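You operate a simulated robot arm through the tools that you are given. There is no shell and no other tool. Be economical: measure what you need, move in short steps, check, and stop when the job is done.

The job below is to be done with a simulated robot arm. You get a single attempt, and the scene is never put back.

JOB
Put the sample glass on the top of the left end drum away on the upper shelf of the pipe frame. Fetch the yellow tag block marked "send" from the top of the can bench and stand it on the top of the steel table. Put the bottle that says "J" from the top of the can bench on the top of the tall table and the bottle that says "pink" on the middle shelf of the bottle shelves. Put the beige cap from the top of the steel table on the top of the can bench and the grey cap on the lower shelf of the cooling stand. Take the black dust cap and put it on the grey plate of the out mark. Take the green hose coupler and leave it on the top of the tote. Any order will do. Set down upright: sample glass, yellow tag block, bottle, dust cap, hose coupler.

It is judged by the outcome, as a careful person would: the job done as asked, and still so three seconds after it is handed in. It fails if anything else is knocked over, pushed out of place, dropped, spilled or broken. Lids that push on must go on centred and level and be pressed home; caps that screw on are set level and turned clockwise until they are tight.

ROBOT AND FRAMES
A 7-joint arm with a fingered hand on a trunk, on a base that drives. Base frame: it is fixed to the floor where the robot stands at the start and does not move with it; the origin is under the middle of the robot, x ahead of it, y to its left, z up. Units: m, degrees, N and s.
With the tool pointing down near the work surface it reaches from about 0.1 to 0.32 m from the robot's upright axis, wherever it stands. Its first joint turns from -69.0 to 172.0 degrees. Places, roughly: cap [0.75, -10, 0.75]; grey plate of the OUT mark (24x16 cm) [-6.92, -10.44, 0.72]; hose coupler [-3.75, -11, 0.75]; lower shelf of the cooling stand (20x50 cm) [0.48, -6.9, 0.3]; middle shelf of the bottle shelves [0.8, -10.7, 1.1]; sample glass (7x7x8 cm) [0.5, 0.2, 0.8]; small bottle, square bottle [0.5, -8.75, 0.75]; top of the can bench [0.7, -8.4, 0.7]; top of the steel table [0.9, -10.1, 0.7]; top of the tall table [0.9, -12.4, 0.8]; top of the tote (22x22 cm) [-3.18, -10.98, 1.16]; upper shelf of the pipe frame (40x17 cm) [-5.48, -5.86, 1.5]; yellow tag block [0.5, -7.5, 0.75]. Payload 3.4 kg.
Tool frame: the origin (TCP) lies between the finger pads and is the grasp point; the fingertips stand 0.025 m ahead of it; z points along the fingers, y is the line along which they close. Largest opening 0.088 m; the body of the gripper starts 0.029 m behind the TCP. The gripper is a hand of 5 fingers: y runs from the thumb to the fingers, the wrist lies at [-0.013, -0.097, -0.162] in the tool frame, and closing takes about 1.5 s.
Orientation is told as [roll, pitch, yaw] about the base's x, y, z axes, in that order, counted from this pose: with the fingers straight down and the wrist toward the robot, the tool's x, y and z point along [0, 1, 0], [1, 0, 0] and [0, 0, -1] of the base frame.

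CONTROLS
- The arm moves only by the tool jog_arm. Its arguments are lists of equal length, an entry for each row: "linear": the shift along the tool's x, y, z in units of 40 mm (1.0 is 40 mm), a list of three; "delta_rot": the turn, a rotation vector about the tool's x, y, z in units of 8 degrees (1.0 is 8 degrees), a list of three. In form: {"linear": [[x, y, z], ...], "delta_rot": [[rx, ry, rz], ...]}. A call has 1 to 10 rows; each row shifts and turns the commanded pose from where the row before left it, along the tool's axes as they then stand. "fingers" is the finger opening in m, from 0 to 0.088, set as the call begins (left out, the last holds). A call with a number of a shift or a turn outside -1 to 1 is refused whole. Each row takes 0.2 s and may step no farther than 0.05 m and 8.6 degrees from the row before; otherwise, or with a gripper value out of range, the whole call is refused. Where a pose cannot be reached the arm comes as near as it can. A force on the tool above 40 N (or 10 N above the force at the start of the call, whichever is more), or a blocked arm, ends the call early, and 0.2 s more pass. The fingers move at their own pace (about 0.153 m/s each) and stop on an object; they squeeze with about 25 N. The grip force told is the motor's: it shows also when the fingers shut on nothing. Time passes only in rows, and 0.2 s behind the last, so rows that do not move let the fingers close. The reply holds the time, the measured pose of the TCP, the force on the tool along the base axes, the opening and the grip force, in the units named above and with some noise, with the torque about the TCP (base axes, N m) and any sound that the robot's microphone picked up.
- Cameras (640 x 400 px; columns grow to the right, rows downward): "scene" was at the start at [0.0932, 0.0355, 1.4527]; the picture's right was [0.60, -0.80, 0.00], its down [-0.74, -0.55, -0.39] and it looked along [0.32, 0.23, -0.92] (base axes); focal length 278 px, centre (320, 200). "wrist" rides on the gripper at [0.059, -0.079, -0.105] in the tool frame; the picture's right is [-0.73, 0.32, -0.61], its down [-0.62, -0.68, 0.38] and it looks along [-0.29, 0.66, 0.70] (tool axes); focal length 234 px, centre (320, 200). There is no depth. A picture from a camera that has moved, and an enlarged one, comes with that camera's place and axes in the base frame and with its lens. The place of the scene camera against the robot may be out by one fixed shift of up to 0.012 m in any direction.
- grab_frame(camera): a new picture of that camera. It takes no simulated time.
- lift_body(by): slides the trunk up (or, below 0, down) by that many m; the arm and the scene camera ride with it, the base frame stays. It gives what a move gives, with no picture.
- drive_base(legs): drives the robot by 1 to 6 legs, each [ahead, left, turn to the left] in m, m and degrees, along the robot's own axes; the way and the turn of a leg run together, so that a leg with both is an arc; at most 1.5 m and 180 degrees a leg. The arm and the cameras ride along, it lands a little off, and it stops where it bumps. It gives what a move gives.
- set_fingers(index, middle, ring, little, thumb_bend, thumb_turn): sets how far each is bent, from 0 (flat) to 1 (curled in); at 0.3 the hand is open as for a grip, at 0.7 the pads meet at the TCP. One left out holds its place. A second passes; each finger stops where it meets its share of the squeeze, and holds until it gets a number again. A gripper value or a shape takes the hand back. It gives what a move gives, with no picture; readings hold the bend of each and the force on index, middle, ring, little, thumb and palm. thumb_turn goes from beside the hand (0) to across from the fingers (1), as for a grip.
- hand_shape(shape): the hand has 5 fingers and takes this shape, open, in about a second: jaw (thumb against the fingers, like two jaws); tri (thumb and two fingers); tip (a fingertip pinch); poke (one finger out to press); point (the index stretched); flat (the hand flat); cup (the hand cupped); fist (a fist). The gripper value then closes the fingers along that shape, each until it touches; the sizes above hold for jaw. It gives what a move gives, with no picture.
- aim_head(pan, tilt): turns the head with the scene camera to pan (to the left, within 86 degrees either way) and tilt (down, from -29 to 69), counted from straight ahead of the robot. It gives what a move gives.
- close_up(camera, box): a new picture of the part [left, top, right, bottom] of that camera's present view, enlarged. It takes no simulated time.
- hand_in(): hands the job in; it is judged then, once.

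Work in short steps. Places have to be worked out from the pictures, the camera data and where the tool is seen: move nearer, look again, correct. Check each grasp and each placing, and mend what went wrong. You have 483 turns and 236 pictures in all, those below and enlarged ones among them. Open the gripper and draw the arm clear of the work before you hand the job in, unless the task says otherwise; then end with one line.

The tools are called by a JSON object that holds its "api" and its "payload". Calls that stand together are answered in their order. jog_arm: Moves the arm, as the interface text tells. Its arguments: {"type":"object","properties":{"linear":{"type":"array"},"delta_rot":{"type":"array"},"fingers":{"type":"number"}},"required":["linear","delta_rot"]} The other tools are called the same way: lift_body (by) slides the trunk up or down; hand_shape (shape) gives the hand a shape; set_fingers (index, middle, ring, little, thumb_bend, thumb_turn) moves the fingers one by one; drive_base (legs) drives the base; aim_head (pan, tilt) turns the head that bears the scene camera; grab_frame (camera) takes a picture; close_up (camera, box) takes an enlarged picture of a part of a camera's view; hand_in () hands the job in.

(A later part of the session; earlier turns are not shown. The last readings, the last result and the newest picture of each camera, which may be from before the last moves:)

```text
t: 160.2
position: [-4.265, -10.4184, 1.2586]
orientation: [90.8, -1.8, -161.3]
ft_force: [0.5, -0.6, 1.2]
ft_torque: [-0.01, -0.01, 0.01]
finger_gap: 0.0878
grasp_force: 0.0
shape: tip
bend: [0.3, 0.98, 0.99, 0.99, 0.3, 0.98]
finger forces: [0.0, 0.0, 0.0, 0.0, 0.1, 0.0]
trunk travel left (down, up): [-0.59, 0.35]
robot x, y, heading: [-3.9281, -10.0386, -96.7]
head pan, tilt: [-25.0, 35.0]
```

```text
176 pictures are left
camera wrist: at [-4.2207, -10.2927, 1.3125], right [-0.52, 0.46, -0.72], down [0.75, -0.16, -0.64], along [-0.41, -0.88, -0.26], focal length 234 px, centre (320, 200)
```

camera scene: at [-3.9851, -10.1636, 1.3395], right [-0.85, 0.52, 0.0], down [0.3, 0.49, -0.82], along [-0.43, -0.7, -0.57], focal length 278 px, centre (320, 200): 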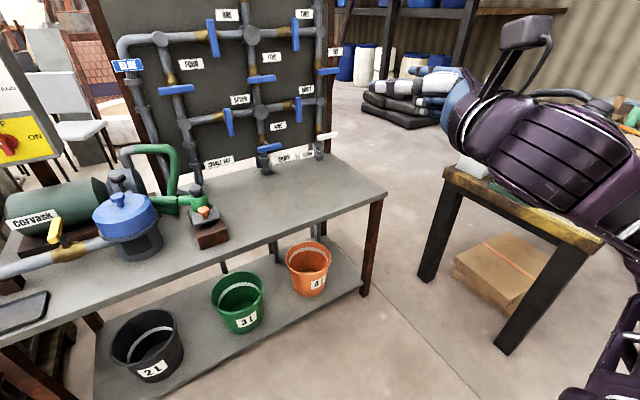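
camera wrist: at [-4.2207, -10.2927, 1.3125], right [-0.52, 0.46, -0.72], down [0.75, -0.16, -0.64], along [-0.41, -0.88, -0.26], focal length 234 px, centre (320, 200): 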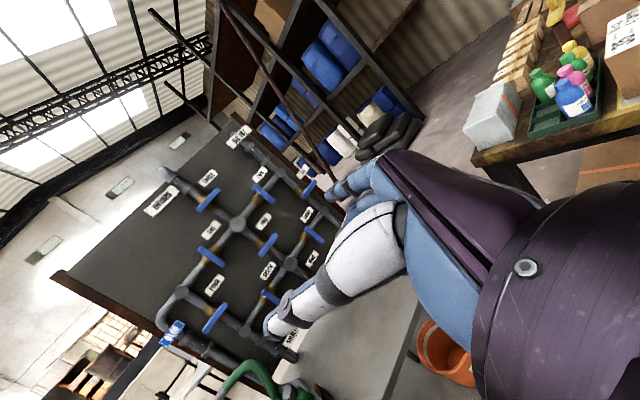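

Only ~12° more yaw was available, fine. Zoom on the coupler and latch from here for geometry.

{"api": "close_up", "payload": {"camera": "scene", "box": [150, 175, 246, 255]}}

```text
5.00 times, centred on (198, 215) of scene
camera zoom: at [-3.9851, -10.1636, 1.3395], right [-0.85, 0.52, 0.0], down [0.3, 0.49, -0.82], along [-0.43, -0.7, -0.57], focal length 1390 px, centre (930, 125)
```

zoom: 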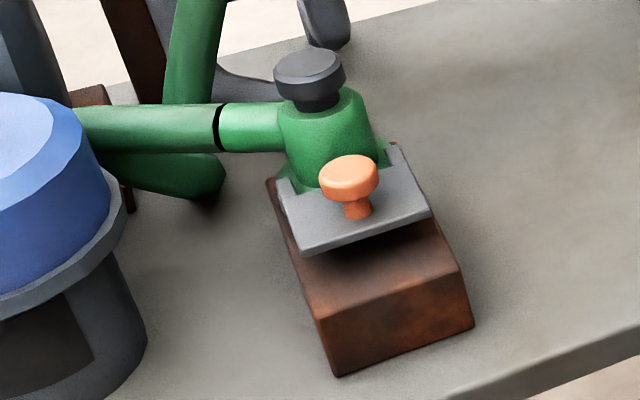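

Triangulated: orange knob at (−4.043, −10.993, 0.782); coupler axis (−4.041, −11.035) with its black top at z ≈ 0.84. I'll pitch the hand 35° down and lower the arm relative to the trunk for a natural pose.

{"api": "jog_arm", "payload": {"linear": [[0, 0, 0], [0, 0, 0], [0, 0, 0], [0, 0, 0], [-0.82, 0, 0.57], [-0.82, 0, 0.57], [-0.82, 0, 0.57], [-0.82, 0, 0.57], [-0.82, 0, 0.57]], "delta_rot": [[0, -1, 0], [0, -1, 0], [0, -1, 0], [0, -1, 0], [0, 0, 0], [0, 0, 0], [0, 0, 0], [0, 0, 0], [0, 0, 0]]}}

{"api": "grab_frame", "payload": {"camera": "scene"}}

```text
t: 162.2
position: [-4.2476, -10.4814, 1.0669]
orientation: [68.8, -2.2, -159.3]
ft_force: [0.7, -0.6, 0.3]
ft_torque: [-0.03, -0.02, -0.01]
finger_gap: 0.0879
grasp_force: 0.1
shape: tip
bend: [0.3, 0.98, 0.99, 0.99, 0.3, 0.98]
finger forces: [0.1, 0.0, 0.0, 0.1, 0.1, 0.1]
out of reach, approached as far as the arm can: row 2, 3, 7, 8
trunk travel left (down, up): [-0.59, 0.35]
robot x, y, heading: [-3.9285, -10.0402, -96.6]
head pan, tilt: [-25.0, 35.0]
```

```text
174 pictures are left
camera scene: at [-3.9856, -10.1642, 1.3394], right [-0.85, 0.52, 0.0], down [0.3, 0.49, -0.82], along [-0.43, -0.7, -0.57], focal length 278 px, centre (320, 200)
```

scene: 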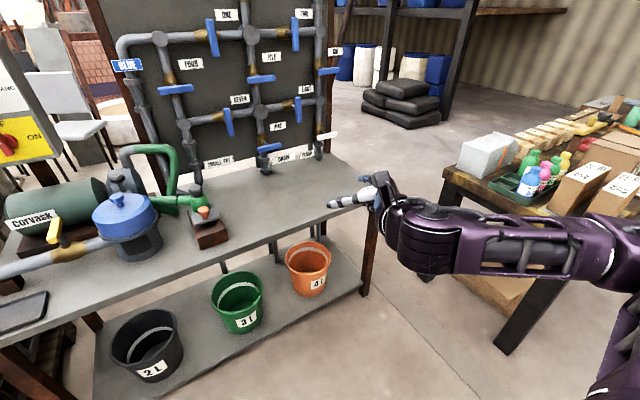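

The pose is natural now. Zoom on the hand to see index/thumb geometry in the tip shape.

{"api": "close_up", "payload": {"camera": "scene", "box": [310, 160, 438, 240]}}

{"api": "close_up", "payload": {"camera": "wrist", "box": [200, 120, 440, 400]}}

```text
5.00 times, centred on (374, 200) of scene
camera zoom: at [-3.9856, -10.1642, 1.3394], right [-0.85, 0.52, 0.0], down [0.3, 0.49, -0.82], along [-0.43, -0.7, -0.57], focal length 1390 px, centre (50, 200)
```

zoom: 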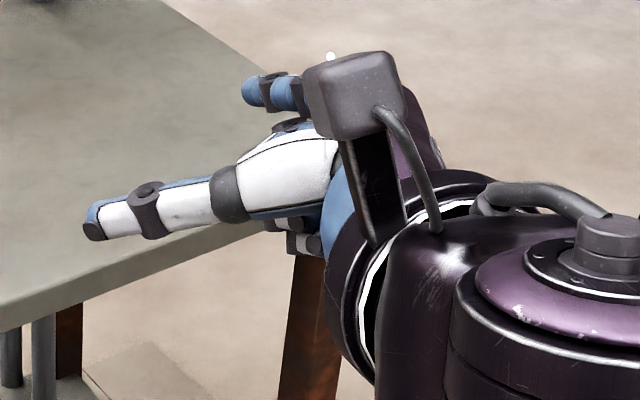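

```text
1.43 times, centred on (320, 260) of wrist
camera zoom: at [-4.1968, -10.3801, 1.1567], right [-0.61, 0.66, -0.44], down [0.66, 0.11, -0.74], along [-0.44, -0.75, -0.5], focal length 334 px, centre (320, 114)
```

zoom: 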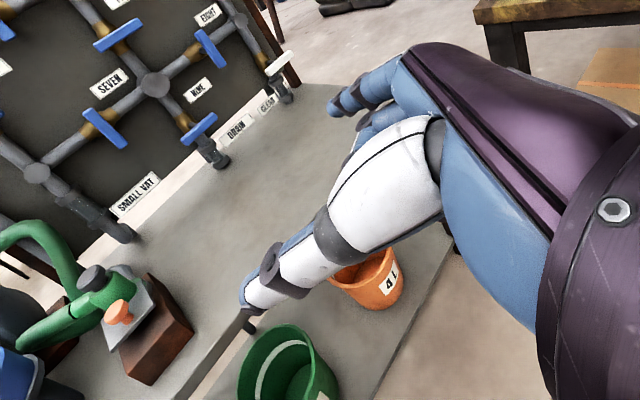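

Test-close the tip pinch in free air to see where the pads meet.

{"api": "jog_arm", "payload": {"linear": [[0, 0, 0], [0, 0, 0], [0, 0, 0], [0, 0, 0], [0, 0, 0], [0, 0, 0], [0, 0, 0]], "delta_rot": [[0, 0, 0], [0, 0, 0], [0, 0, 0], [0, 0, 0], [0, 0, 0], [0, 0, 0], [0, 0, 0]], "fingers": 0.02}}

{"api": "close_up", "payload": {"camera": "scene", "box": [310, 160, 438, 240]}}

{"api": "close_up", "payload": {"camera": "wrist", "box": [200, 120, 440, 400]}}

```text
t: 163.8
position: [-4.2488, -10.4807, 1.0684]
orientation: [68.6, -2.1, -159.3]
ft_force: [-0.2, -0.3, -0.2]
ft_torque: [-0.01, 0.05, 0.0]
finger_gap: 0.0204
grasp_force: 0.0
shape: tip
bend: [0.73, 0.98, 0.99, 0.99, 0.74, 1.0]
finger forces: [0.0, 0.0, 0.0, 0.0, 0.0, 0.1]
trunk travel left (down, up): [-0.59, 0.35]
robot x, y, heading: [-3.9314, -10.0419, -96.2]
head pan, tilt: [-25.0, 35.0]
```

```text
5.00 times, centred on (374, 200) of scene
camera zoom: at [-3.9852, -10.1635, 1.3395], right [-0.85, 0.52, 0.0], down [0.3, 0.49, -0.82], along [-0.43, -0.7, -0.57], focal length 1390 px, centre (50, 200)
```

zoom: 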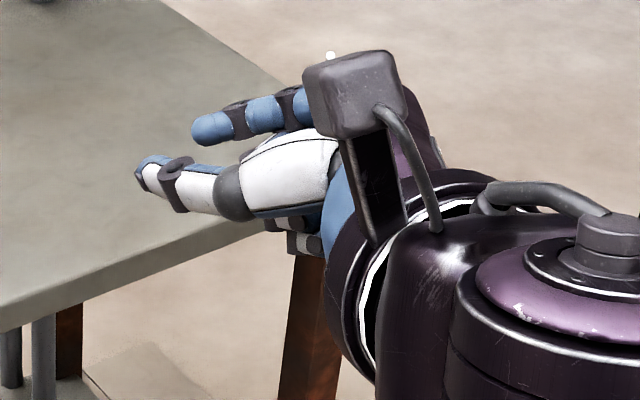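

```text
1.43 times, centred on (320, 260) of wrist
camera zoom: at [-4.1966, -10.3797, 1.157], right [-0.61, 0.66, -0.44], down [0.66, 0.11, -0.75], along [-0.44, -0.75, -0.5], focal length 334 px, centre (320, 114)
```

zoom: 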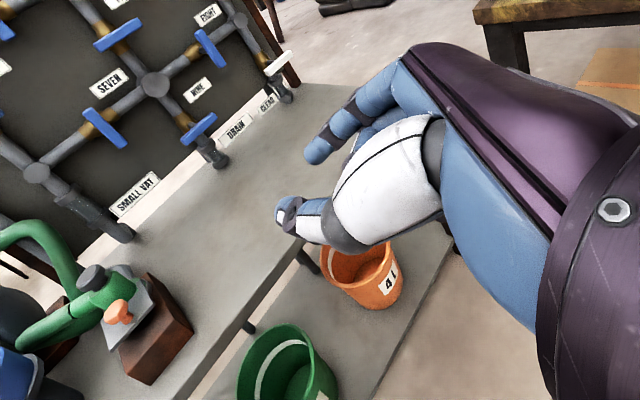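

Index sits above the thumb in "tip", so "tri" (two fingers vs thumb) will pinch the knob more evenly. Pitch further to ~50° so the hand clears the block, lowering the arm too.

{"api": "hand_shape", "payload": {"shape": "tri"}}

{"api": "jog_arm", "payload": {"linear": [[-0.7, 0, 0.5], [-0.7, 0, 0.5], [-0.7, 0, 0.6], [-0.6, 0, 0.7], [-0.6, 0, 0.7]], "delta_rot": [[0, -0.9, 0], [0, -0.9, 0], [0, -0.9, 0], [0, -0.9, 0], [0, 0, 0]]}}

{"api": "grab_frame", "payload": {"camera": "scene"}}

```text
t: 164.7
position: [-4.2475, -10.4808, 1.0675]
orientation: [68.6, -2.0, -159.2]
ft_force: [-0.5, -0.1, 0.1]
ft_torque: [0.0, 0.02, -0.02]
finger_gap: 0.0876
grasp_force: 0.1
shape: tri
bend: [0.3, 0.3, 0.99, 0.99, 0.3, 0.98]
finger forces: [0.1, 0.1, 0.0, 0.0, 0.0, 0.1]
trunk travel left (down, up): [-0.59, 0.35]
robot x, y, heading: [-3.9291, -10.0386, -96.5]
head pan, tilt: [-25.0, 35.0]
```

```text
t: 165.9
position: [-4.2483, -10.5014, 0.8886]
orientation: [39.6, -2.1, -159.2]
ft_force: [0.4, -0.5, -0.6]
ft_torque: [-0.01, 0.01, 0.01]
finger_gap: 0.0878
grasp_force: 0.0
shape: tri
bend: [0.3, 0.3, 0.99, 0.99, 0.3, 0.98]
finger forces: [0.1, 0.0, 0.0, 0.0, 0.0, 0.1]
trunk travel left (down, up): [-0.59, 0.35]
robot x, y, heading: [-3.9312, -10.0362, -96.4]
head pan, tilt: [-25.0, 35.0]
```

```text
169 pictures are left
camera scene: at [-3.9862, -10.1635, 1.3395], right [-0.85, 0.52, 0.0], down [0.3, 0.49, -0.82], along [-0.43, -0.7, -0.57], focal length 278 px, centre (320, 200)
```

scene: 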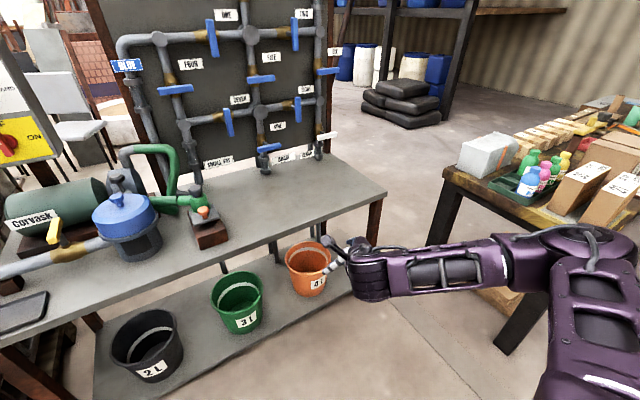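

Hand is pitched 50° down. Drive so the hand stands just in front of and above the knob.

{"api": "drive_base", "payload": {"legs": [[0.401, 0.226, 0]]}}

{"api": "aim_head", "payload": {"pan": -20, "tilt": 50}}

{"api": "grab_frame", "payload": {"camera": "scene"}}

{"api": "grab_frame", "payload": {"camera": "wrist"}}

```text
t: 168.7
position: [-4.0703, -10.9235, 0.8894]
orientation: [39.9, -2.1, -159.7]
ft_force: [0.8, 0.6, 0.2]
ft_torque: [-0.01, 0.01, 0.0]
finger_gap: 0.0874
grasp_force: 0.0
shape: tri
bend: [0.3, 0.3, 0.99, 0.99, 0.3, 0.98]
finger forces: [0.0, 0.0, 0.1, 0.0, 0.0, 0.1]
trunk travel left (down, up): [-0.59, 0.35]
robot x, y, heading: [-3.7528, -10.4647, -97.0]
head pan, tilt: [-25.0, 35.0]
```

```text
t: 169.5
position: [-4.0701, -10.9236, 0.8886]
orientation: [39.8, -2.1, -159.6]
ft_force: [0.6, 0.2, -0.3]
ft_torque: [0.0, 0.0, 0.01]
finger_gap: 0.0878
grasp_force: 0.0
shape: tri
bend: [0.3, 0.3, 0.99, 0.99, 0.3, 0.98]
finger forces: [0.0, 0.0, 0.0, 0.0, 0.0, 0.1]
trunk travel left (down, up): [-0.59, 0.35]
robot x, y, heading: [-3.7507, -10.4617, -96.6]
head pan, tilt: [-20.0, 50.0]
```

```text
168 pictures are left
camera scene: at [-3.7962, -10.5803, 1.3178], right [-0.89, 0.45, 0.0], down [0.34, 0.68, -0.64], along [-0.29, -0.57, -0.77], focal length 278 px, centre (320, 200)
```

scene: 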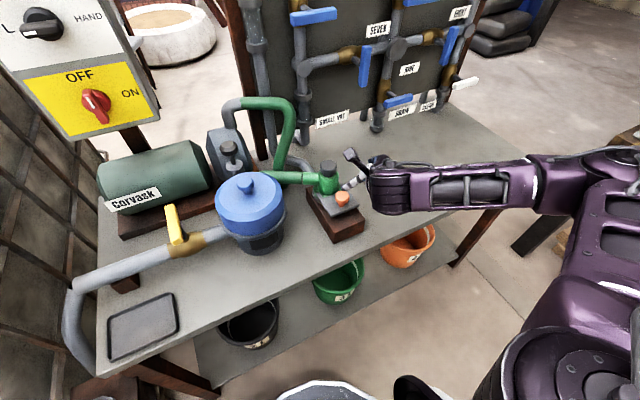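

```text
167 pictures are left
camera wrist: at [-3.9996, -10.873, 1.0035], right [-0.63, 0.77, 0.01], down [0.53, 0.45, -0.72], along [-0.56, -0.45, -0.7], focal length 234 px, centre (320, 200)
```

wrist: 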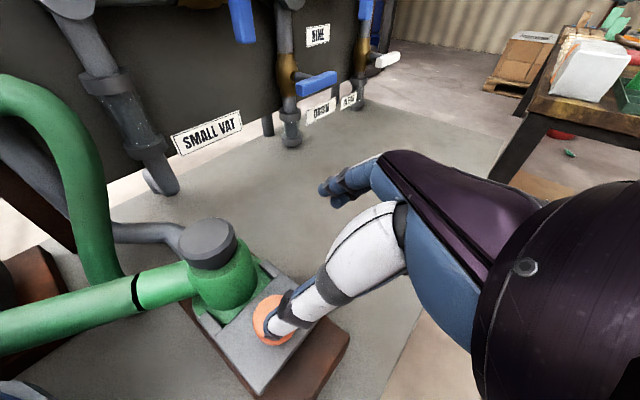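

The wrist camera puts the knob nearer, about (−4.033, −10.953, 0.78). I'll trust the wrist view relative to the hand; do the lateral move and half the approach, then look again.

{"api": "jog_arm", "payload": {"linear": [[-0.66, -0.36, 0.2], [-0.66, -0.36, 0.2], [0, 0, 0.6]], "delta_rot": [[0, 0, 0], [0, 0, 0], [0, 0, 0]]}}

{"api": "grab_frame", "payload": {"camera": "wrist"}}

{"api": "close_up", "payload": {"camera": "scene", "box": [270, 130, 430, 250]}}

```text
t: 170.3
position: [-4.0528, -10.9002, 0.8231]
orientation: [39.9, -2.1, -159.6]
ft_force: [0.1, 0.1, 0.2]
ft_torque: [-0.01, -0.03, -0.04]
finger_gap: 0.0875
grasp_force: 0.1
shape: tri
bend: [0.3, 0.3, 0.99, 0.99, 0.3, 0.98]
finger forces: [0.1, 0.0, 0.0, 0.0, 0.0, 0.0]
trunk travel left (down, up): [-0.59, 0.35]
robot x, y, heading: [-3.7514, -10.4581, -96.7]
head pan, tilt: [-20.0, 50.0]
```

```text
166 pictures are left
camera wrist: at [-3.9819, -10.8496, 0.9376], right [-0.63, 0.77, 0.01], down [0.53, 0.45, -0.72], along [-0.56, -0.45, -0.7], focal length 234 px, centre (320, 200)
```

wrist: 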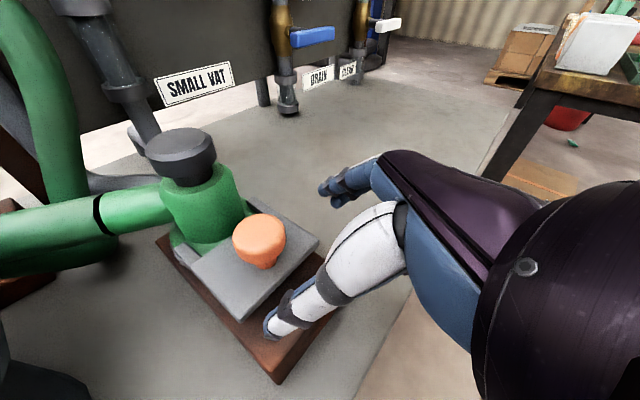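

```text
3.33 times, centred on (350, 190) of scene
camera zoom: at [-3.7971, -10.5806, 1.3177], right [-0.89, 0.45, 0.0], down [0.34, 0.68, -0.64], along [-0.29, -0.57, -0.77], focal length 926 px, centre (220, 233)
```

zoom: 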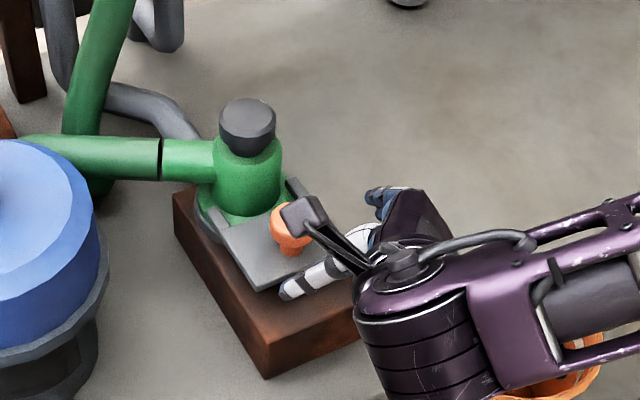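

Re-triangulating with two wrist views, the knob is at about (−4.033, −10.942, 0.811), i.e. (0.028, −0.004, 0.039) in the tool frame. Pitch 8° more, then bring it between the pads.

{"api": "jog_arm", "payload": {"linear": [[0, 0, 0], [0.4, -0.1, 0], [0, 0, 0.35], [0, 0, 0.35]], "delta_rot": [[0, -1, 0], [0, 0, 0], [0, 0, 0], [0, 0, 0]]}}

{"api": "grab_frame", "payload": {"camera": "wrist"}}

{"api": "close_up", "payload": {"camera": "scene", "box": [270, 130, 430, 250]}}

```text
t: 171.3
position: [-4.0382, -10.9249, 0.807]
orientation: [31.8, -2.2, -159.4]
ft_force: [0.1, 0.0, -0.2]
ft_torque: [0.0, 0.0, 0.02]
finger_gap: 0.0877
grasp_force: 0.0
shape: tri
bend: [0.3, 0.3, 0.99, 0.99, 0.3, 0.98]
finger forces: [0.0, 0.0, 0.1, 0.0, 0.0, 0.0]
trunk travel left (down, up): [-0.59, 0.35]
robot x, y, heading: [-3.7524, -10.4592, -96.6]
head pan, tilt: [-20.0, 50.0]
```

```text
164 pictures are left
camera wrist: at [-3.9612, -10.8909, 0.9246], right [-0.63, 0.77, 0.15], down [0.5, 0.54, -0.68], along [-0.6, -0.35, -0.72], focal length 234 px, centre (320, 200)
```

wrist: 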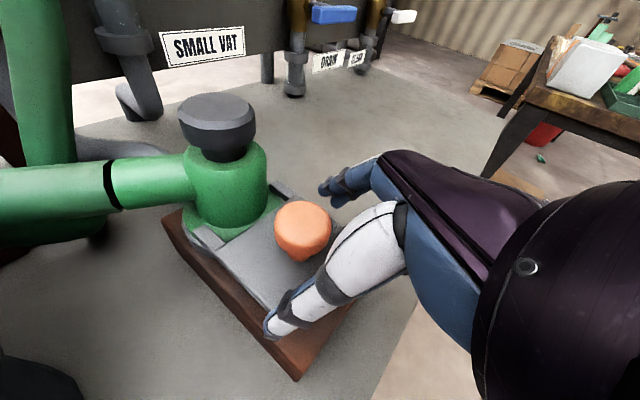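

```text
3.33 times, centred on (350, 190) of scene
camera zoom: at [-3.7961, -10.5805, 1.3177], right [-0.89, 0.45, 0.0], down [0.34, 0.68, -0.64], along [-0.29, -0.57, -0.77], focal length 926 px, centre (220, 233)
```

zoom: 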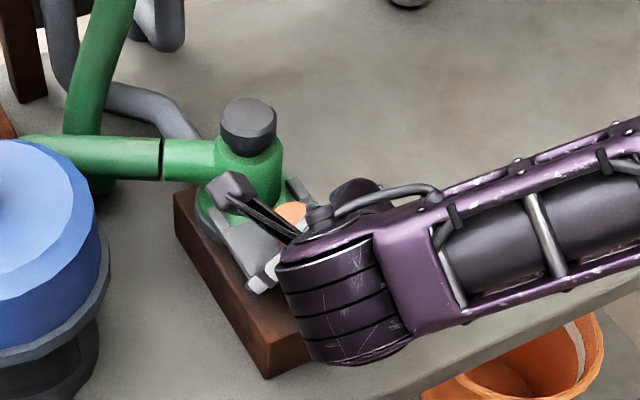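

The knob is projected right where the pads meet (303, 228). Close on it.

{"api": "jog_arm", "payload": {"linear": [[0, 0, 0.1], [0, 0, 0], [0, 0, 0], [0, 0, 0], [0, 0, 0], [0, 0, 0], [0, 0, 0], [0, 0, 0]], "delta_rot": [[0, 0, 0], [0, 0, 0], [0, 0, 0], [0, 0, 0], [0, 0, 0], [0, 0, 0], [0, 0, 0], [0, 0, 0]], "fingers": 0.0}}

{"api": "grab_frame", "payload": {"camera": "wrist"}}

```text
t: 173.1
position: [-4.0384, -10.9256, 0.8055]
orientation: [31.9, -2.1, -159.6]
ft_force: [-5.7, 2.2, 10.4]
ft_torque: [0.24, -0.49, 0.12]
finger_gap: 0.0545
grasp_force: 25.1
shape: tri
bend: [0.73, 0.35, 1.0, 1.0, 0.51, 0.98]
finger forces: [12.8, 12.8, 0.1, 0.1, 23.7, 0.0]
trunk travel left (down, up): [-0.59, 0.35]
robot x, y, heading: [-3.7507, -10.4629, -96.6]
head pan, tilt: [-20.0, 50.0]
```

```text
162 pictures are left
camera wrist: at [-3.9608, -10.8915, 0.9224], right [-0.62, 0.77, 0.14], down [0.5, 0.53, -0.68], along [-0.6, -0.35, -0.72], focal length 234 px, centre (320, 200)
```

wrist: 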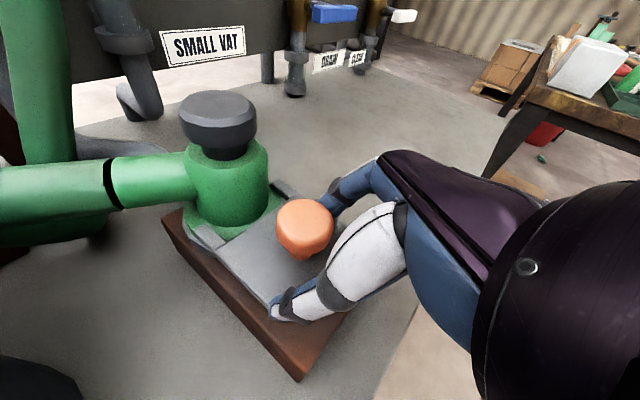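

The grip reads 25 N on the knob. Try pulling the latch toward +y in small steps.

{"api": "jog_arm", "payload": {"linear": [[-0.2, -0.09, -0.12], [-0.2, -0.09, -0.12], [-0.2, -0.09, -0.12], [-0.2, -0.09, -0.12]], "delta_rot": [[0, 0, 0], [0, 0, 0], [0, 0, 0], [0, 0, 0]]}}

{"api": "grab_frame", "payload": {"camera": "wrist"}}

```text
t: 174.1
position: [-4.0415, -10.8926, 0.8031]
orientation: [31.8, -1.9, -159.1]
ft_force: [8.7, -0.4, 13.5]
ft_torque: [0.02, -0.28, 0.18]
finger_gap: 0.0541
grasp_force: 24.9
shape: tri
bend: [0.74, 0.36, 1.0, 1.0, 0.49, 0.97]
finger forces: [8.2, 12.6, 0.0, 0.0, 31.9, 0.0]
out of reach, approached as far as the arm can: row 4
trunk travel left (down, up): [-0.59, 0.35]
robot x, y, heading: [-3.7523, -10.4622, -96.5]
head pan, tilt: [-20.0, 50.0]
```

```text
161 pictures are left
camera wrist: at [-3.9644, -10.8564, 0.9209], right [-0.63, 0.76, 0.14], down [0.5, 0.54, -0.68], along [-0.59, -0.36, -0.72], focal length 234 px, centre (320, 200)
```

wrist: 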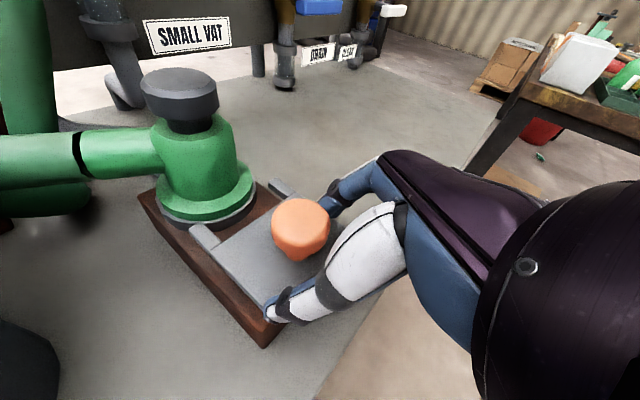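

The fork slides out with us (33 mm so far). The arm is near its limit, so back the base up to pull the rest.

{"api": "drive_base", "payload": {"legs": [[-0.03, 0, 0]]}}

{"api": "grab_frame", "payload": {"camera": "wrist"}}

```text
t: 174.9
position: [-4.042, -10.8623, 0.8035]
orientation: [31.6, -1.9, -159.3]
ft_force: [-0.6, 0.5, 0.5]
ft_torque: [0.04, -0.01, -0.02]
finger_gap: 0.0234
grasp_force: 24.8
shape: tri
bend: [0.75, 0.49, 1.0, 1.0, 0.73, 1.0]
finger forces: [0.0, 0.0, 0.1, 0.0, 0.0, 0.1]
trunk travel left (down, up): [-0.59, 0.35]
robot x, y, heading: [-3.7471, -10.4322, -97.1]
head pan, tilt: [-20.0, 50.0]
```

```text
160 pictures are left
camera wrist: at [-3.9648, -10.8278, 0.9194], right [-0.63, 0.76, 0.15], down [0.5, 0.54, -0.68], along [-0.6, -0.35, -0.72], focal length 234 px, centre (320, 200)
```

wrist: 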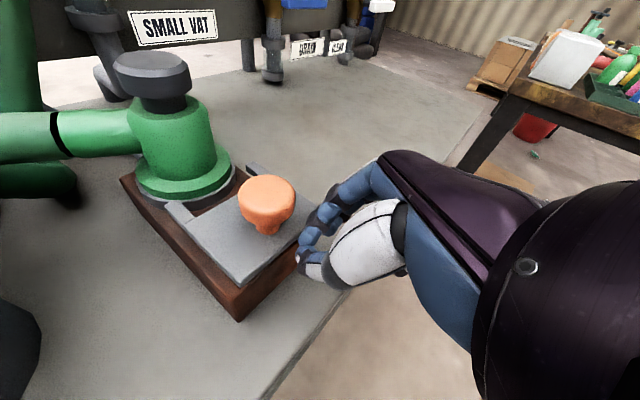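

The knob slipped off as the latch came to its stop. Zoom to see whether the fork has cleared the coupler's flange.

{"api": "close_up", "payload": {"camera": "wrist", "box": [100, 40, 340, 340]}}

{"api": "close_up", "payload": {"camera": "scene", "box": [270, 130, 398, 230]}}

```text
1.33 times, centred on (220, 190) of wrist
camera zoom: at [-3.9648, -10.8278, 0.9194], right [-0.63, 0.76, 0.15], down [0.5, 0.54, -0.68], along [-0.6, -0.35, -0.72], focal length 312 px, centre (453, 213)
```

zoom: 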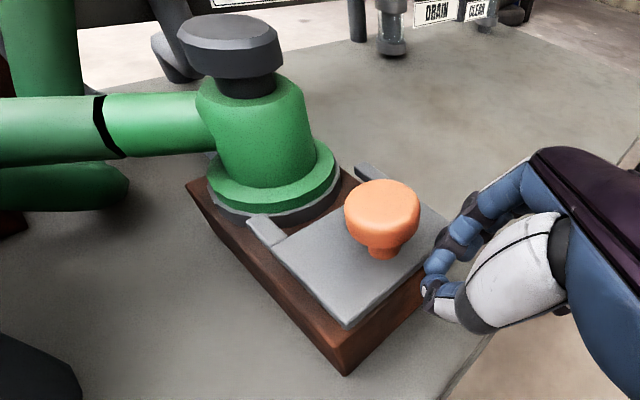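

```text
4.00 times, centred on (334, 180) of scene
camera zoom: at [-3.7931, -10.5502, 1.3177], right [-0.89, 0.45, 0.0], down [0.34, 0.68, -0.64], along [-0.29, -0.57, -0.77], focal length 1112 px, centre (264, 280)
```

zoom: 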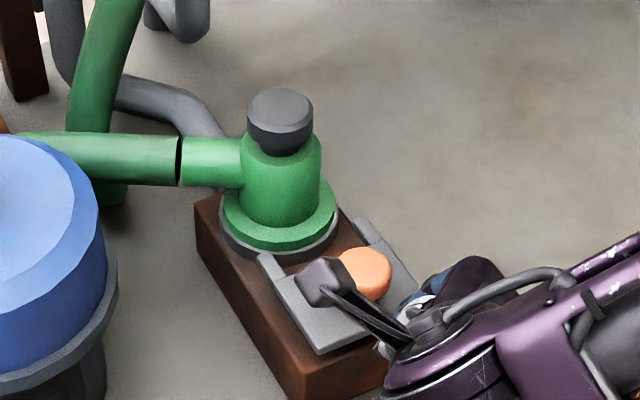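

The fork has cleared. Now back off a little, level the hand to ~30° pitch (raising the arm relative to the trunk) so I can grip the coupler's dark knob and still reach the tote top.

{"api": "drive_base", "payload": {"legs": [[-0.12, 0, 0]]}}

{"api": "jog_arm", "payload": {"linear": [[0.53, 0, -0.85], [0.6, 0, -0.8], [0.7, 0, -0.7], [0.8, 0, -0.6], [0.86, 0, -0.5]], "delta_rot": [[0, 0.9, 0], [0, 0.9, 0], [0, 0.9, 0], [0, 0.9, 0], [0, 0, 0]], "fingers": 0.088}}

{"api": "lift_body", "payload": {"by": -0.09}}

{"api": "grab_frame", "payload": {"camera": "wrist"}}

{"api": "grab_frame", "payload": {"camera": "scene"}}

```text
t: 176.1
position: [-4.0279, -10.7421, 0.8037]
orientation: [31.7, -2.0, -159.4]
ft_force: [-0.6, 0.2, 0.0]
ft_torque: [0.01, 0.0, 0.01]
finger_gap: 0.0236
grasp_force: 24.9
shape: tri
bend: [0.75, 0.49, 1.0, 1.0, 0.73, 1.0]
finger forces: [0.0, 0.0, 0.0, 0.0, 0.0, 0.1]
trunk travel left (down, up): [-0.59, 0.35]
robot x, y, heading: [-3.7328, -10.3139, -96.7]
head pan, tilt: [-20.0, 50.0]
```

```text
t: 177.3
position: [-4.0313, -10.7528, 1.0009]
orientation: [60.5, -2.0, -159.4]
ft_force: [-0.3, 0.3, -1.0]
ft_torque: [0.0, 0.02, 0.03]
finger_gap: 0.0879
grasp_force: 0.0
shape: tri
bend: [0.3, 0.3, 0.99, 0.99, 0.3, 0.98]
finger forces: [0.0, 0.0, 0.0, 0.0, 0.0, 0.1]
out of reach, approached as far as the arm can: row 1, 5
trunk travel left (down, up): [-0.59, 0.35]
robot x, y, heading: [-3.7355, -10.314, -96.9]
head pan, tilt: [-20.0, 50.0]
```

```text
t: 178.6
position: [-4.0314, -10.7521, 0.9099]
orientation: [60.5, -2.0, -159.4]
ft_force: [-0.7, -0.6, 0.1]
ft_torque: [0.01, 0.02, 0.0]
finger_gap: 0.0874
grasp_force: 0.0
shape: tri
bend: [0.3, 0.3, 0.99, 0.99, 0.3, 0.98]
finger forces: [0.0, 0.0, 0.1, 0.1, 0.0, 0.0]
trunk travel left (down, up): [-0.5, 0.44]
robot x, y, heading: [-3.7322, -10.3157, -96.8]
head pan, tilt: [-20.0, 50.0]
```

```text
157 pictures are left
camera wrist: at [-3.975, -10.6646, 1.0099], right [-0.62, 0.71, -0.32], down [0.62, 0.21, -0.75], along [-0.47, -0.67, -0.57], focal length 234 px, centre (320, 200)
```

wrist: 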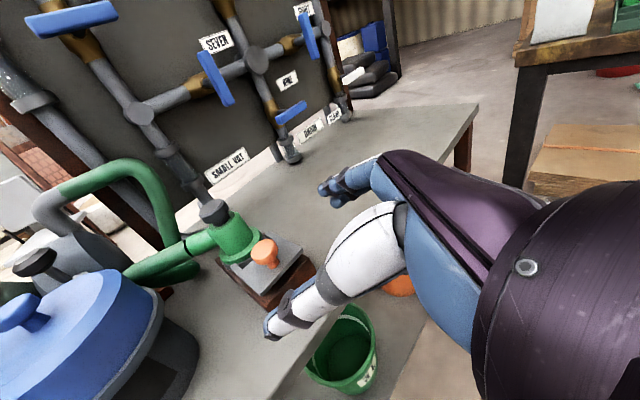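

```text
156 pictures are left
camera scene: at [-3.7785, -10.4314, 1.2277], right [-0.89, 0.45, 0.0], down [0.34, 0.68, -0.64], along [-0.29, -0.57, -0.77], focal length 278 px, centre (320, 200)
```

scene: 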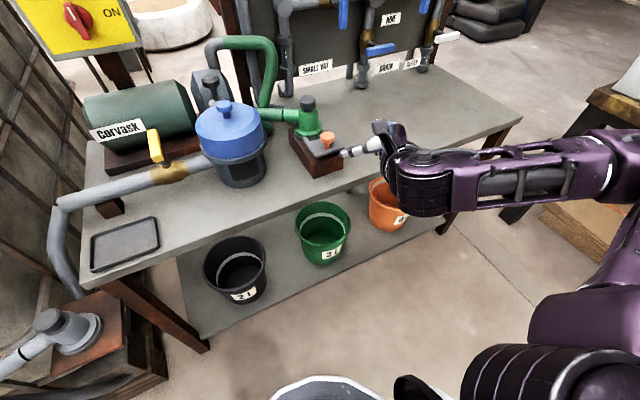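

Coupler's dark knob located at about (−4.015, −10.965, 0.875). Drive 14 cm forward to the pre-grasp point.

{"api": "drive_base", "payload": {"legs": [[0.13, 0.005, 0]]}}

{"api": "grab_frame", "payload": {"camera": "wrist"}}

{"api": "close_up", "payload": {"camera": "scene", "box": [260, 90, 420, 190]}}

```text
t: 179.9
position: [-4.0421, -10.8836, 0.9101]
orientation: [60.5, -1.9, -159.4]
ft_force: [-0.1, -0.8, -0.6]
ft_torque: [0.02, 0.03, 0.0]
finger_gap: 0.0877
grasp_force: 0.0
shape: tri
bend: [0.3, 0.3, 0.99, 0.99, 0.3, 0.98]
finger forces: [0.0, 0.0, 0.0, 0.0, 0.1, 0.0]
trunk travel left (down, up): [-0.5, 0.44]
robot x, y, heading: [-3.7455, -10.4446, -96.6]
head pan, tilt: [-20.0, 50.0]
```

```text
155 pictures are left
camera wrist: at [-3.9849, -10.7952, 1.0095], right [-0.62, 0.71, -0.32], down [0.62, 0.21, -0.75], along [-0.47, -0.67, -0.57], focal length 234 px, centre (320, 200)
```

wrist: 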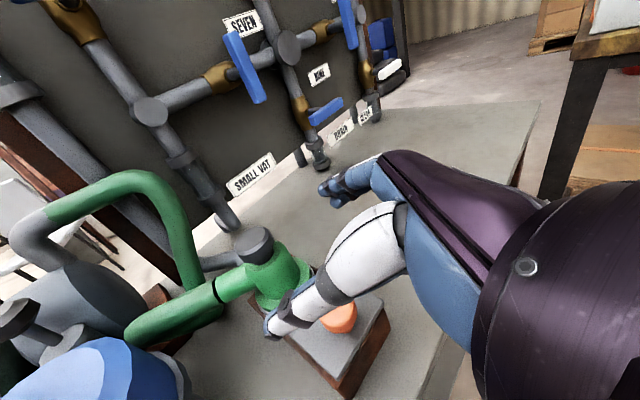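

```text
4.00 times, centred on (340, 140) of scene
camera zoom: at [-3.7886, -10.5621, 1.2276], right [-0.89, 0.45, 0.0], down [0.34, 0.69, -0.64], along [-0.29, -0.57, -0.77], focal length 1112 px, centre (240, 440)
```

zoom: 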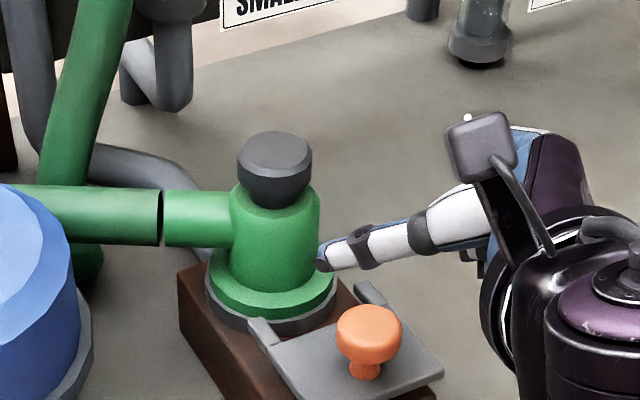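

Depth is a bit uncertain; shift +25 mm in tool y, approach 5 cm, and look again.

{"api": "jog_arm", "payload": {"linear": [[0.1, 0.62, 0], [0, 0, 0.6], [0, 0, 0.65]], "delta_rot": [[0, 0, 0], [0, 0, 0], [0, 0, 0]]}}

{"api": "grab_frame", "payload": {"camera": "wrist"}}

{"api": "close_up", "payload": {"camera": "scene", "box": [260, 90, 420, 190]}}

```text
t: 180.7
position: [-4.0492, -10.9342, 0.8898]
orientation: [60.5, -1.9, -159.4]
ft_force: [0.2, -0.9, 0.3]
ft_torque: [0.04, 0.04, 0.02]
finger_gap: 0.0874
grasp_force: 0.2
shape: tri
bend: [0.3, 0.3, 0.99, 0.99, 0.3, 0.98]
finger forces: [0.0, 0.0, 0.0, 0.0, 0.0, 0.0]
trunk travel left (down, up): [-0.5, 0.44]
robot x, y, heading: [-3.7449, -10.4433, -96.7]
head pan, tilt: [-20.0, 50.0]
```

```text
153 pictures are left
camera wrist: at [-3.9931, -10.8465, 0.9891], right [-0.62, 0.71, -0.32], down [0.62, 0.21, -0.75], along [-0.47, -0.67, -0.57], focal length 234 px, centre (320, 200)
```

wrist: 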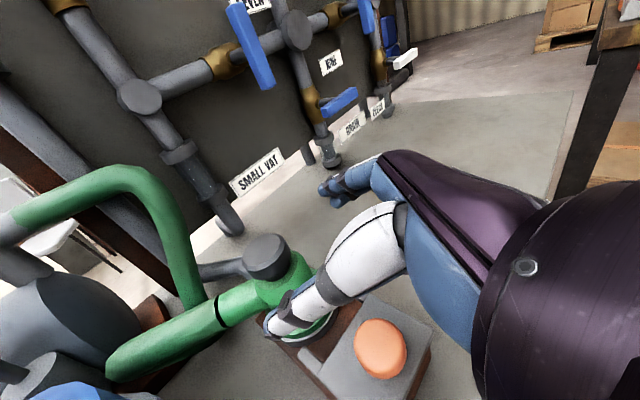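

```text
4.00 times, centred on (340, 140) of scene
camera zoom: at [-3.7888, -10.5615, 1.2277], right [-0.89, 0.45, 0.0], down [0.34, 0.68, -0.64], along [-0.29, -0.57, -0.77], focal length 1112 px, centre (240, 440)
```

zoom: 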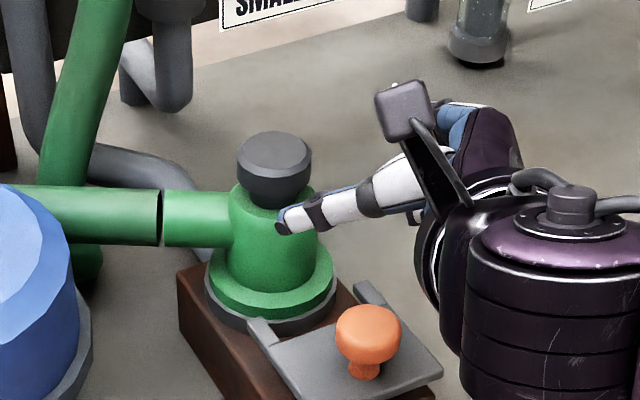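

All rays now agree: knob at (−4.031, −11.007, 0.851). Advance the rest, with 7 mm sideways correction.

{"api": "jog_arm", "payload": {"linear": [[-0.12, 0.19, 0.4], [0, 0, 0.5], [0, 0, 0.5], [0, 0, 0.3]], "delta_rot": [[0, 0, 0], [0, 0, 0], [0, 0, 0], [0, 0, 0]]}}

{"api": "grab_frame", "payload": {"camera": "wrist"}}

{"api": "close_up", "payload": {"camera": "scene", "box": [260, 90, 420, 190]}}

```text
t: 181.7
position: [-4.0383, -10.9918, 0.8531]
orientation: [60.5, -2.0, -159.4]
ft_force: [-0.1, 0.7, -0.8]
ft_torque: [-0.02, -0.03, -0.03]
finger_gap: 0.0878
grasp_force: 0.0
shape: tri
bend: [0.3, 0.3, 0.99, 0.99, 0.3, 0.98]
finger forces: [0.0, 0.1, 0.1, 0.0, 0.0, 0.0]
trunk travel left (down, up): [-0.5, 0.44]
robot x, y, heading: [-3.7433, -10.4434, -96.8]
head pan, tilt: [-20.0, 50.0]
```

```text
151 pictures are left
camera wrist: at [-3.9816, -10.9023, 0.9523], right [-0.62, 0.71, -0.32], down [0.62, 0.21, -0.75], along [-0.47, -0.67, -0.57], focal length 234 px, centre (320, 200)
```

wrist: 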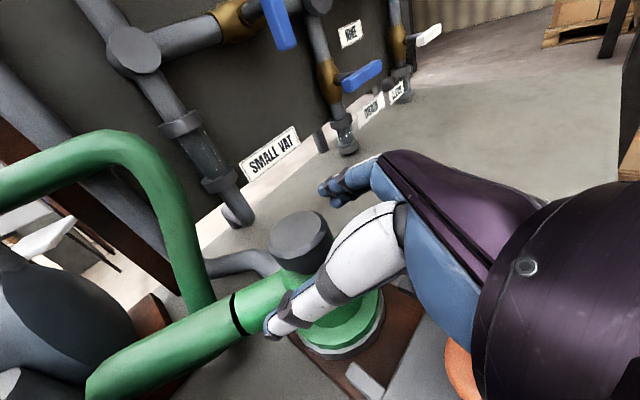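

```text
4.00 times, centred on (340, 140) of scene
camera zoom: at [-3.7885, -10.5611, 1.2277], right [-0.89, 0.45, 0.0], down [0.34, 0.68, -0.64], along [-0.29, -0.57, -0.77], focal length 1112 px, centre (240, 440)
```

zoom: 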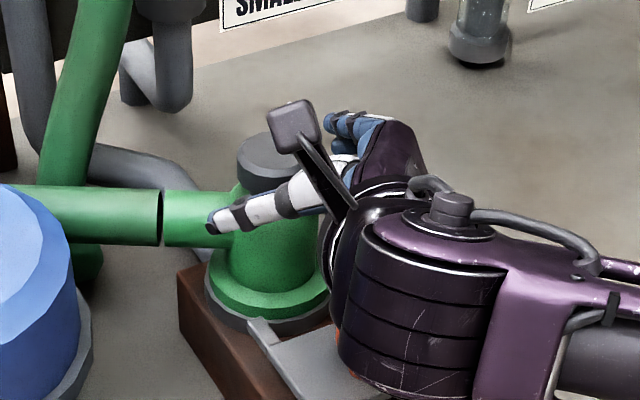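

The knob is projected at the intended spot between the pads. Close on it.

{"api": "jog_arm", "payload": {"linear": [[0, 0, 0], [0, 0, 0], [0, 0, 0], [0, 0, 0], [0, 0, 0], [0, 0, 0], [0, 0, 0], [0, 0, 0]], "delta_rot": [[0, 0, 0], [0, 0, 0], [0, 0, 0], [0, 0, 0], [0, 0, 0], [0, 0, 0], [0, 0, 0], [0, 0, 0]], "fingers": 0.0}}

{"api": "grab_frame", "payload": {"camera": "wrist"}}

```text
t: 183.5
position: [-4.0378, -10.9887, 0.8538]
orientation: [60.5, -1.9, -159.4]
ft_force: [-0.8, -0.2, -0.1]
ft_torque: [-0.01, -0.02, 0.0]
finger_gap: 0.0313
grasp_force: 24.9
shape: tri
bend: [0.74, 0.54, 1.0, 1.0, 0.74, 1.0]
finger forces: [13.3, 9.7, 0.0, 0.1, 22.3, 0.0]
trunk travel left (down, up): [-0.5, 0.44]
robot x, y, heading: [-3.743, -10.444, -96.5]
head pan, tilt: [-20.0, 50.0]
```

```text
149 pictures are left
camera wrist: at [-3.9815, -10.902, 0.9524], right [-0.62, 0.71, -0.32], down [0.62, 0.21, -0.75], along [-0.47, -0.67, -0.57], focal length 234 px, centre (320, 200)
```

wrist: 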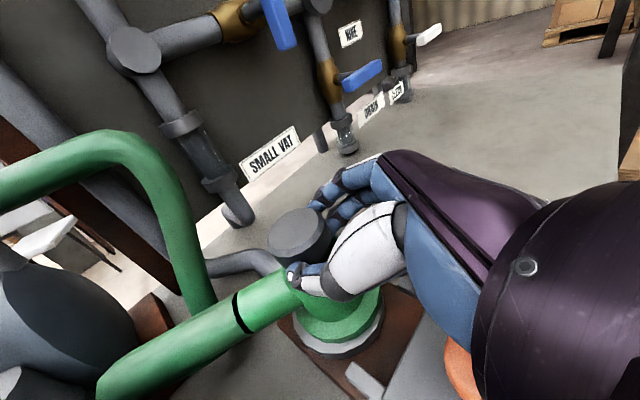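

The pads are closing on the near side of the knob. Open, advance 14 mm further, and re-close.

{"api": "jog_arm", "payload": {"linear": [[0, 0, 0], [0, 0, 0], [0, 0, 0], [0, 0, 0]], "delta_rot": [[0, 0, 0], [0, 0, 0], [0, 0, 0], [0, 0, 0]], "fingers": 0.088}}

{"api": "jog_arm", "payload": {"linear": [[0.05, 0, 0.2], [0.05, 0, 0.2]], "delta_rot": [[0, 0, 0], [0, 0, 0]]}}

{"api": "jog_arm", "payload": {"linear": [[0, 0, 0], [0, 0, 0], [0, 0, 0], [0, 0, 0], [0, 0, 0], [0, 0, 0], [0, 0, 0], [0, 0, 0]], "delta_rot": [[0, 0, 0], [0, 0, 0], [0, 0, 0], [0, 0, 0], [0, 0, 0], [0, 0, 0], [0, 0, 0], [0, 0, 0]], "fingers": 0.0}}

{"api": "grab_frame", "payload": {"camera": "wrist"}}

```text
t: 184.5
position: [-4.0373, -10.9907, 0.8538]
orientation: [60.6, -1.9, -159.5]
ft_force: [0.7, 0.3, -0.3]
ft_torque: [-0.04, -0.01, 0.0]
finger_gap: 0.0879
grasp_force: 0.0
shape: tri
bend: [0.3, 0.3, 0.99, 0.99, 0.3, 0.98]
finger forces: [0.0, 0.0, 0.0, 0.1, 0.0, 0.0]
trunk travel left (down, up): [-0.5, 0.44]
robot x, y, heading: [-3.746, -10.4423, -96.8]
head pan, tilt: [-20.0, 50.0]
```

```text
t: 185.1
position: [-4.0324, -11.0063, 0.8479]
orientation: [60.5, -1.9, -159.4]
ft_force: [0.6, -0.1, -0.2]
ft_torque: [-0.03, 0.01, -0.03]
finger_gap: 0.0875
grasp_force: 0.1
shape: tri
bend: [0.3, 0.3, 0.99, 0.99, 0.3, 0.98]
finger forces: [0.0, 0.0, 0.1, 0.0, 0.1, 0.0]
trunk travel left (down, up): [-0.5, 0.44]
robot x, y, heading: [-3.7445, -10.4407, -96.8]
head pan, tilt: [-20.0, 50.0]
```

```text
t: 186.9
position: [-4.0308, -11.0056, 0.8491]
orientation: [60.5, -1.9, -159.4]
ft_force: [2.1, -0.5, -0.3]
ft_torque: [-0.02, -0.08, 0.02]
finger_gap: 0.0268
grasp_force: 25.1
shape: tri
bend: [0.75, 0.51, 1.0, 1.0, 0.75, 1.0]
finger forces: [11.4, 13.6, 0.0, 0.0, 21.0, 0.0]
trunk travel left (down, up): [-0.5, 0.44]
robot x, y, heading: [-3.7444, -10.4412, -96.9]
head pan, tilt: [-20.0, 50.0]
```

```text
148 pictures are left
camera wrist: at [-3.9755, -10.9173, 0.9477], right [-0.62, 0.71, -0.32], down [0.62, 0.21, -0.75], along [-0.47, -0.67, -0.57], focal length 234 px, centre (320, 200)
```

wrist: 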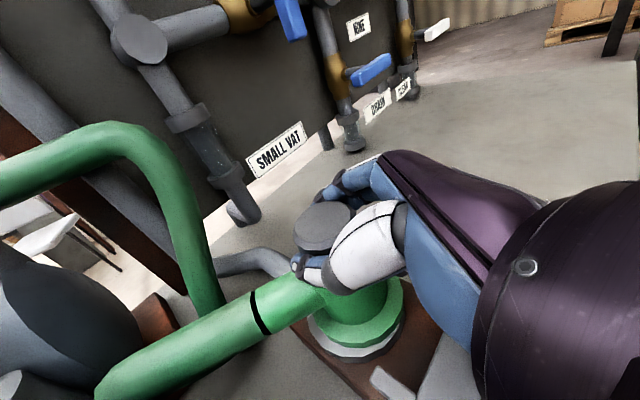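

The fingers now wrap the knob. Lift 2 cm with the trunk and see whether it comes.

{"api": "lift_body", "payload": {"by": 0.02}}

{"api": "grab_frame", "payload": {"camera": "wrist"}}

{"api": "close_up", "payload": {"camera": "scene", "box": [260, 90, 420, 190]}}

```text
t: 187.5
position: [-4.0325, -11.0055, 0.869]
orientation: [60.5, -1.9, -159.4]
ft_force: [0.0, 0.3, -0.8]
ft_torque: [0.02, -0.04, 0.01]
finger_gap: 0.0266
grasp_force: 25.4
shape: tri
bend: [0.75, 0.51, 1.0, 1.0, 0.75, 1.0]
finger forces: [11.1, 14.0, 0.0, 0.0, 20.5, 0.1]
trunk travel left (down, up): [-0.52, 0.42]
robot x, y, heading: [-3.7434, -10.4436, -96.6]
head pan, tilt: [-20.0, 50.0]
```

```text
147 pictures are left
camera wrist: at [-3.976, -10.9173, 0.9677], right [-0.62, 0.71, -0.32], down [0.62, 0.21, -0.75], along [-0.47, -0.67, -0.57], focal length 234 px, centre (320, 200)
```

wrist: 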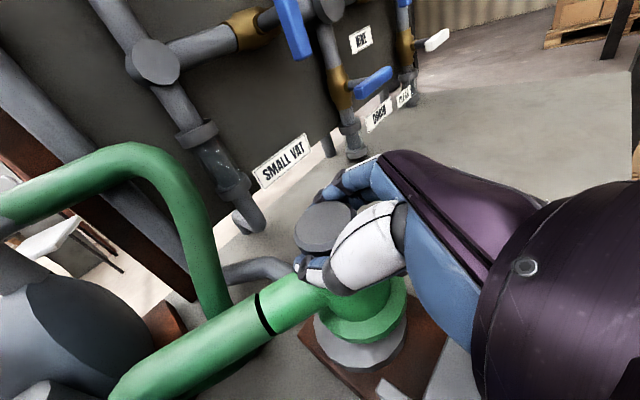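

```text
4.00 times, centred on (340, 140) of scene
camera zoom: at [-3.7887, -10.5613, 1.2478], right [-0.89, 0.45, 0.0], down [0.34, 0.68, -0.64], along [-0.29, -0.57, -0.77], focal length 1112 px, centre (240, 440)
```

zoom: 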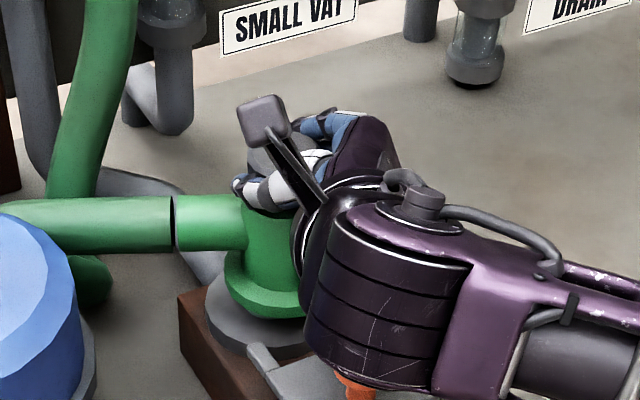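

It lifts cleanly (only ~1 N; the hose flexes along). Raise it straight up to tote-clearing height in steps, checking the grip.

{"api": "lift_body", "payload": {"by": 0.13}}

{"api": "grab_frame", "payload": {"camera": "scene"}}

```text
t: 189.1
position: [-4.0329, -11.0059, 0.9984]
orientation: [60.5, -1.9, -159.4]
ft_force: [0.5, -0.4, -0.9]
ft_torque: [0.0, 0.02, 0.02]
finger_gap: 0.0266
grasp_force: 25.3
shape: tri
bend: [0.75, 0.51, 1.0, 1.0, 0.75, 1.0]
finger forces: [10.9, 13.4, 0.1, 0.0, 20.4, 0.1]
trunk travel left (down, up): [-0.65, 0.29]
robot x, y, heading: [-3.7457, -10.4442, -96.5]
head pan, tilt: [-20.0, 50.0]
```

```text
145 pictures are left
camera scene: at [-3.7888, -10.5613, 1.3777], right [-0.89, 0.45, 0.0], down [0.34, 0.68, -0.64], along [-0.29, -0.57, -0.77], focal length 278 px, centre (320, 200)
```

scene: 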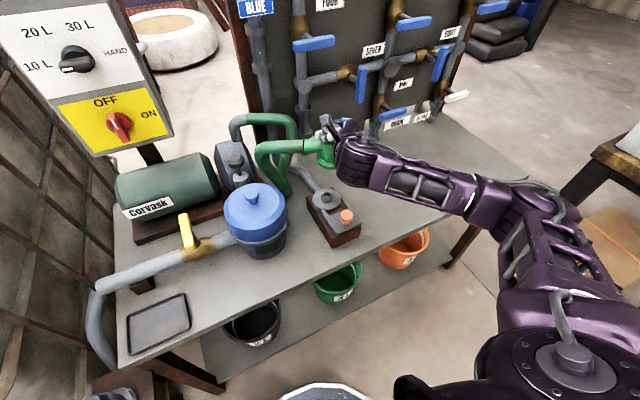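

Coupler is in the air with the hose trailing. Raise to the top, then back off so the swing to the tote clears the control panel.

{"api": "lift_body", "payload": {"by": 0.285}}

{"api": "drive_base", "payload": {"legs": [[-0.2, 0, 0]]}}

{"api": "aim_head", "payload": {"pan": 20, "tilt": 40}}

{"api": "grab_frame", "payload": {"camera": "scene"}}

```text
t: 192.0
position: [-4.0325, -11.0057, 1.2823]
orientation: [60.5, -1.9, -159.3]
ft_force: [-0.3, 0.1, -0.9]
ft_torque: [-0.02, -0.03, -0.01]
finger_gap: 0.0263
grasp_force: 24.9
shape: tri
bend: [0.75, 0.51, 1.0, 1.0, 0.75, 1.0]
finger forces: [11.1, 13.5, 0.0, 0.0, 20.3, 0.0]
trunk travel left (down, up): [-0.935, 0.005]
robot x, y, heading: [-3.7437, -10.4454, -96.7]
head pan, tilt: [-20.0, 50.0]
```

```text
t: 193.6
position: [-4.0097, -10.8094, 1.2825]
orientation: [60.5, -1.8, -159.4]
ft_force: [0.0, -0.3, -0.7]
ft_torque: [0.02, -0.01, 0.01]
finger_gap: 0.0267
grasp_force: 24.7
shape: tri
bend: [0.75, 0.51, 1.0, 1.0, 0.75, 1.0]
finger forces: [11.0, 13.5, 0.0, 0.0, 20.2, 0.1]
trunk travel left (down, up): [-0.935, 0.005]
robot x, y, heading: [-3.7173, -10.2453, -96.8]
head pan, tilt: [-20.0, 50.0]
```

```text
t: 194.7
position: [-4.0098, -10.8086, 1.2823]
orientation: [60.5, -1.9, -159.5]
ft_force: [-0.4, 0.5, -1.2]
ft_torque: [-0.01, 0.0, -0.01]
finger_gap: 0.0266
grasp_force: 24.7
shape: tri
bend: [0.75, 0.51, 1.0, 1.0, 0.75, 1.0]
finger forces: [11.1, 13.5, 0.0, 0.1, 20.3, 0.1]
trunk travel left (down, up): [-0.935, 0.005]
robot x, y, heading: [-3.7186, -10.2477, -96.6]
head pan, tilt: [20.0, 40.0]
```

```text
144 pictures are left
camera scene: at [-3.7117, -10.3779, 1.6768], right [-0.97, -0.23, 0.0], down [-0.15, 0.63, -0.77], along [0.18, -0.74, -0.64], focal length 278 px, centre (320, 200)
```

scene: 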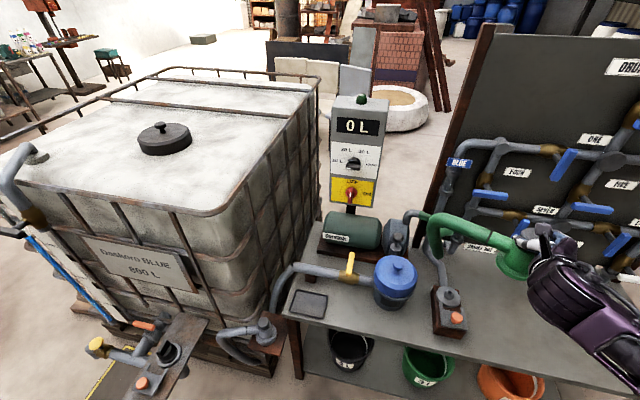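

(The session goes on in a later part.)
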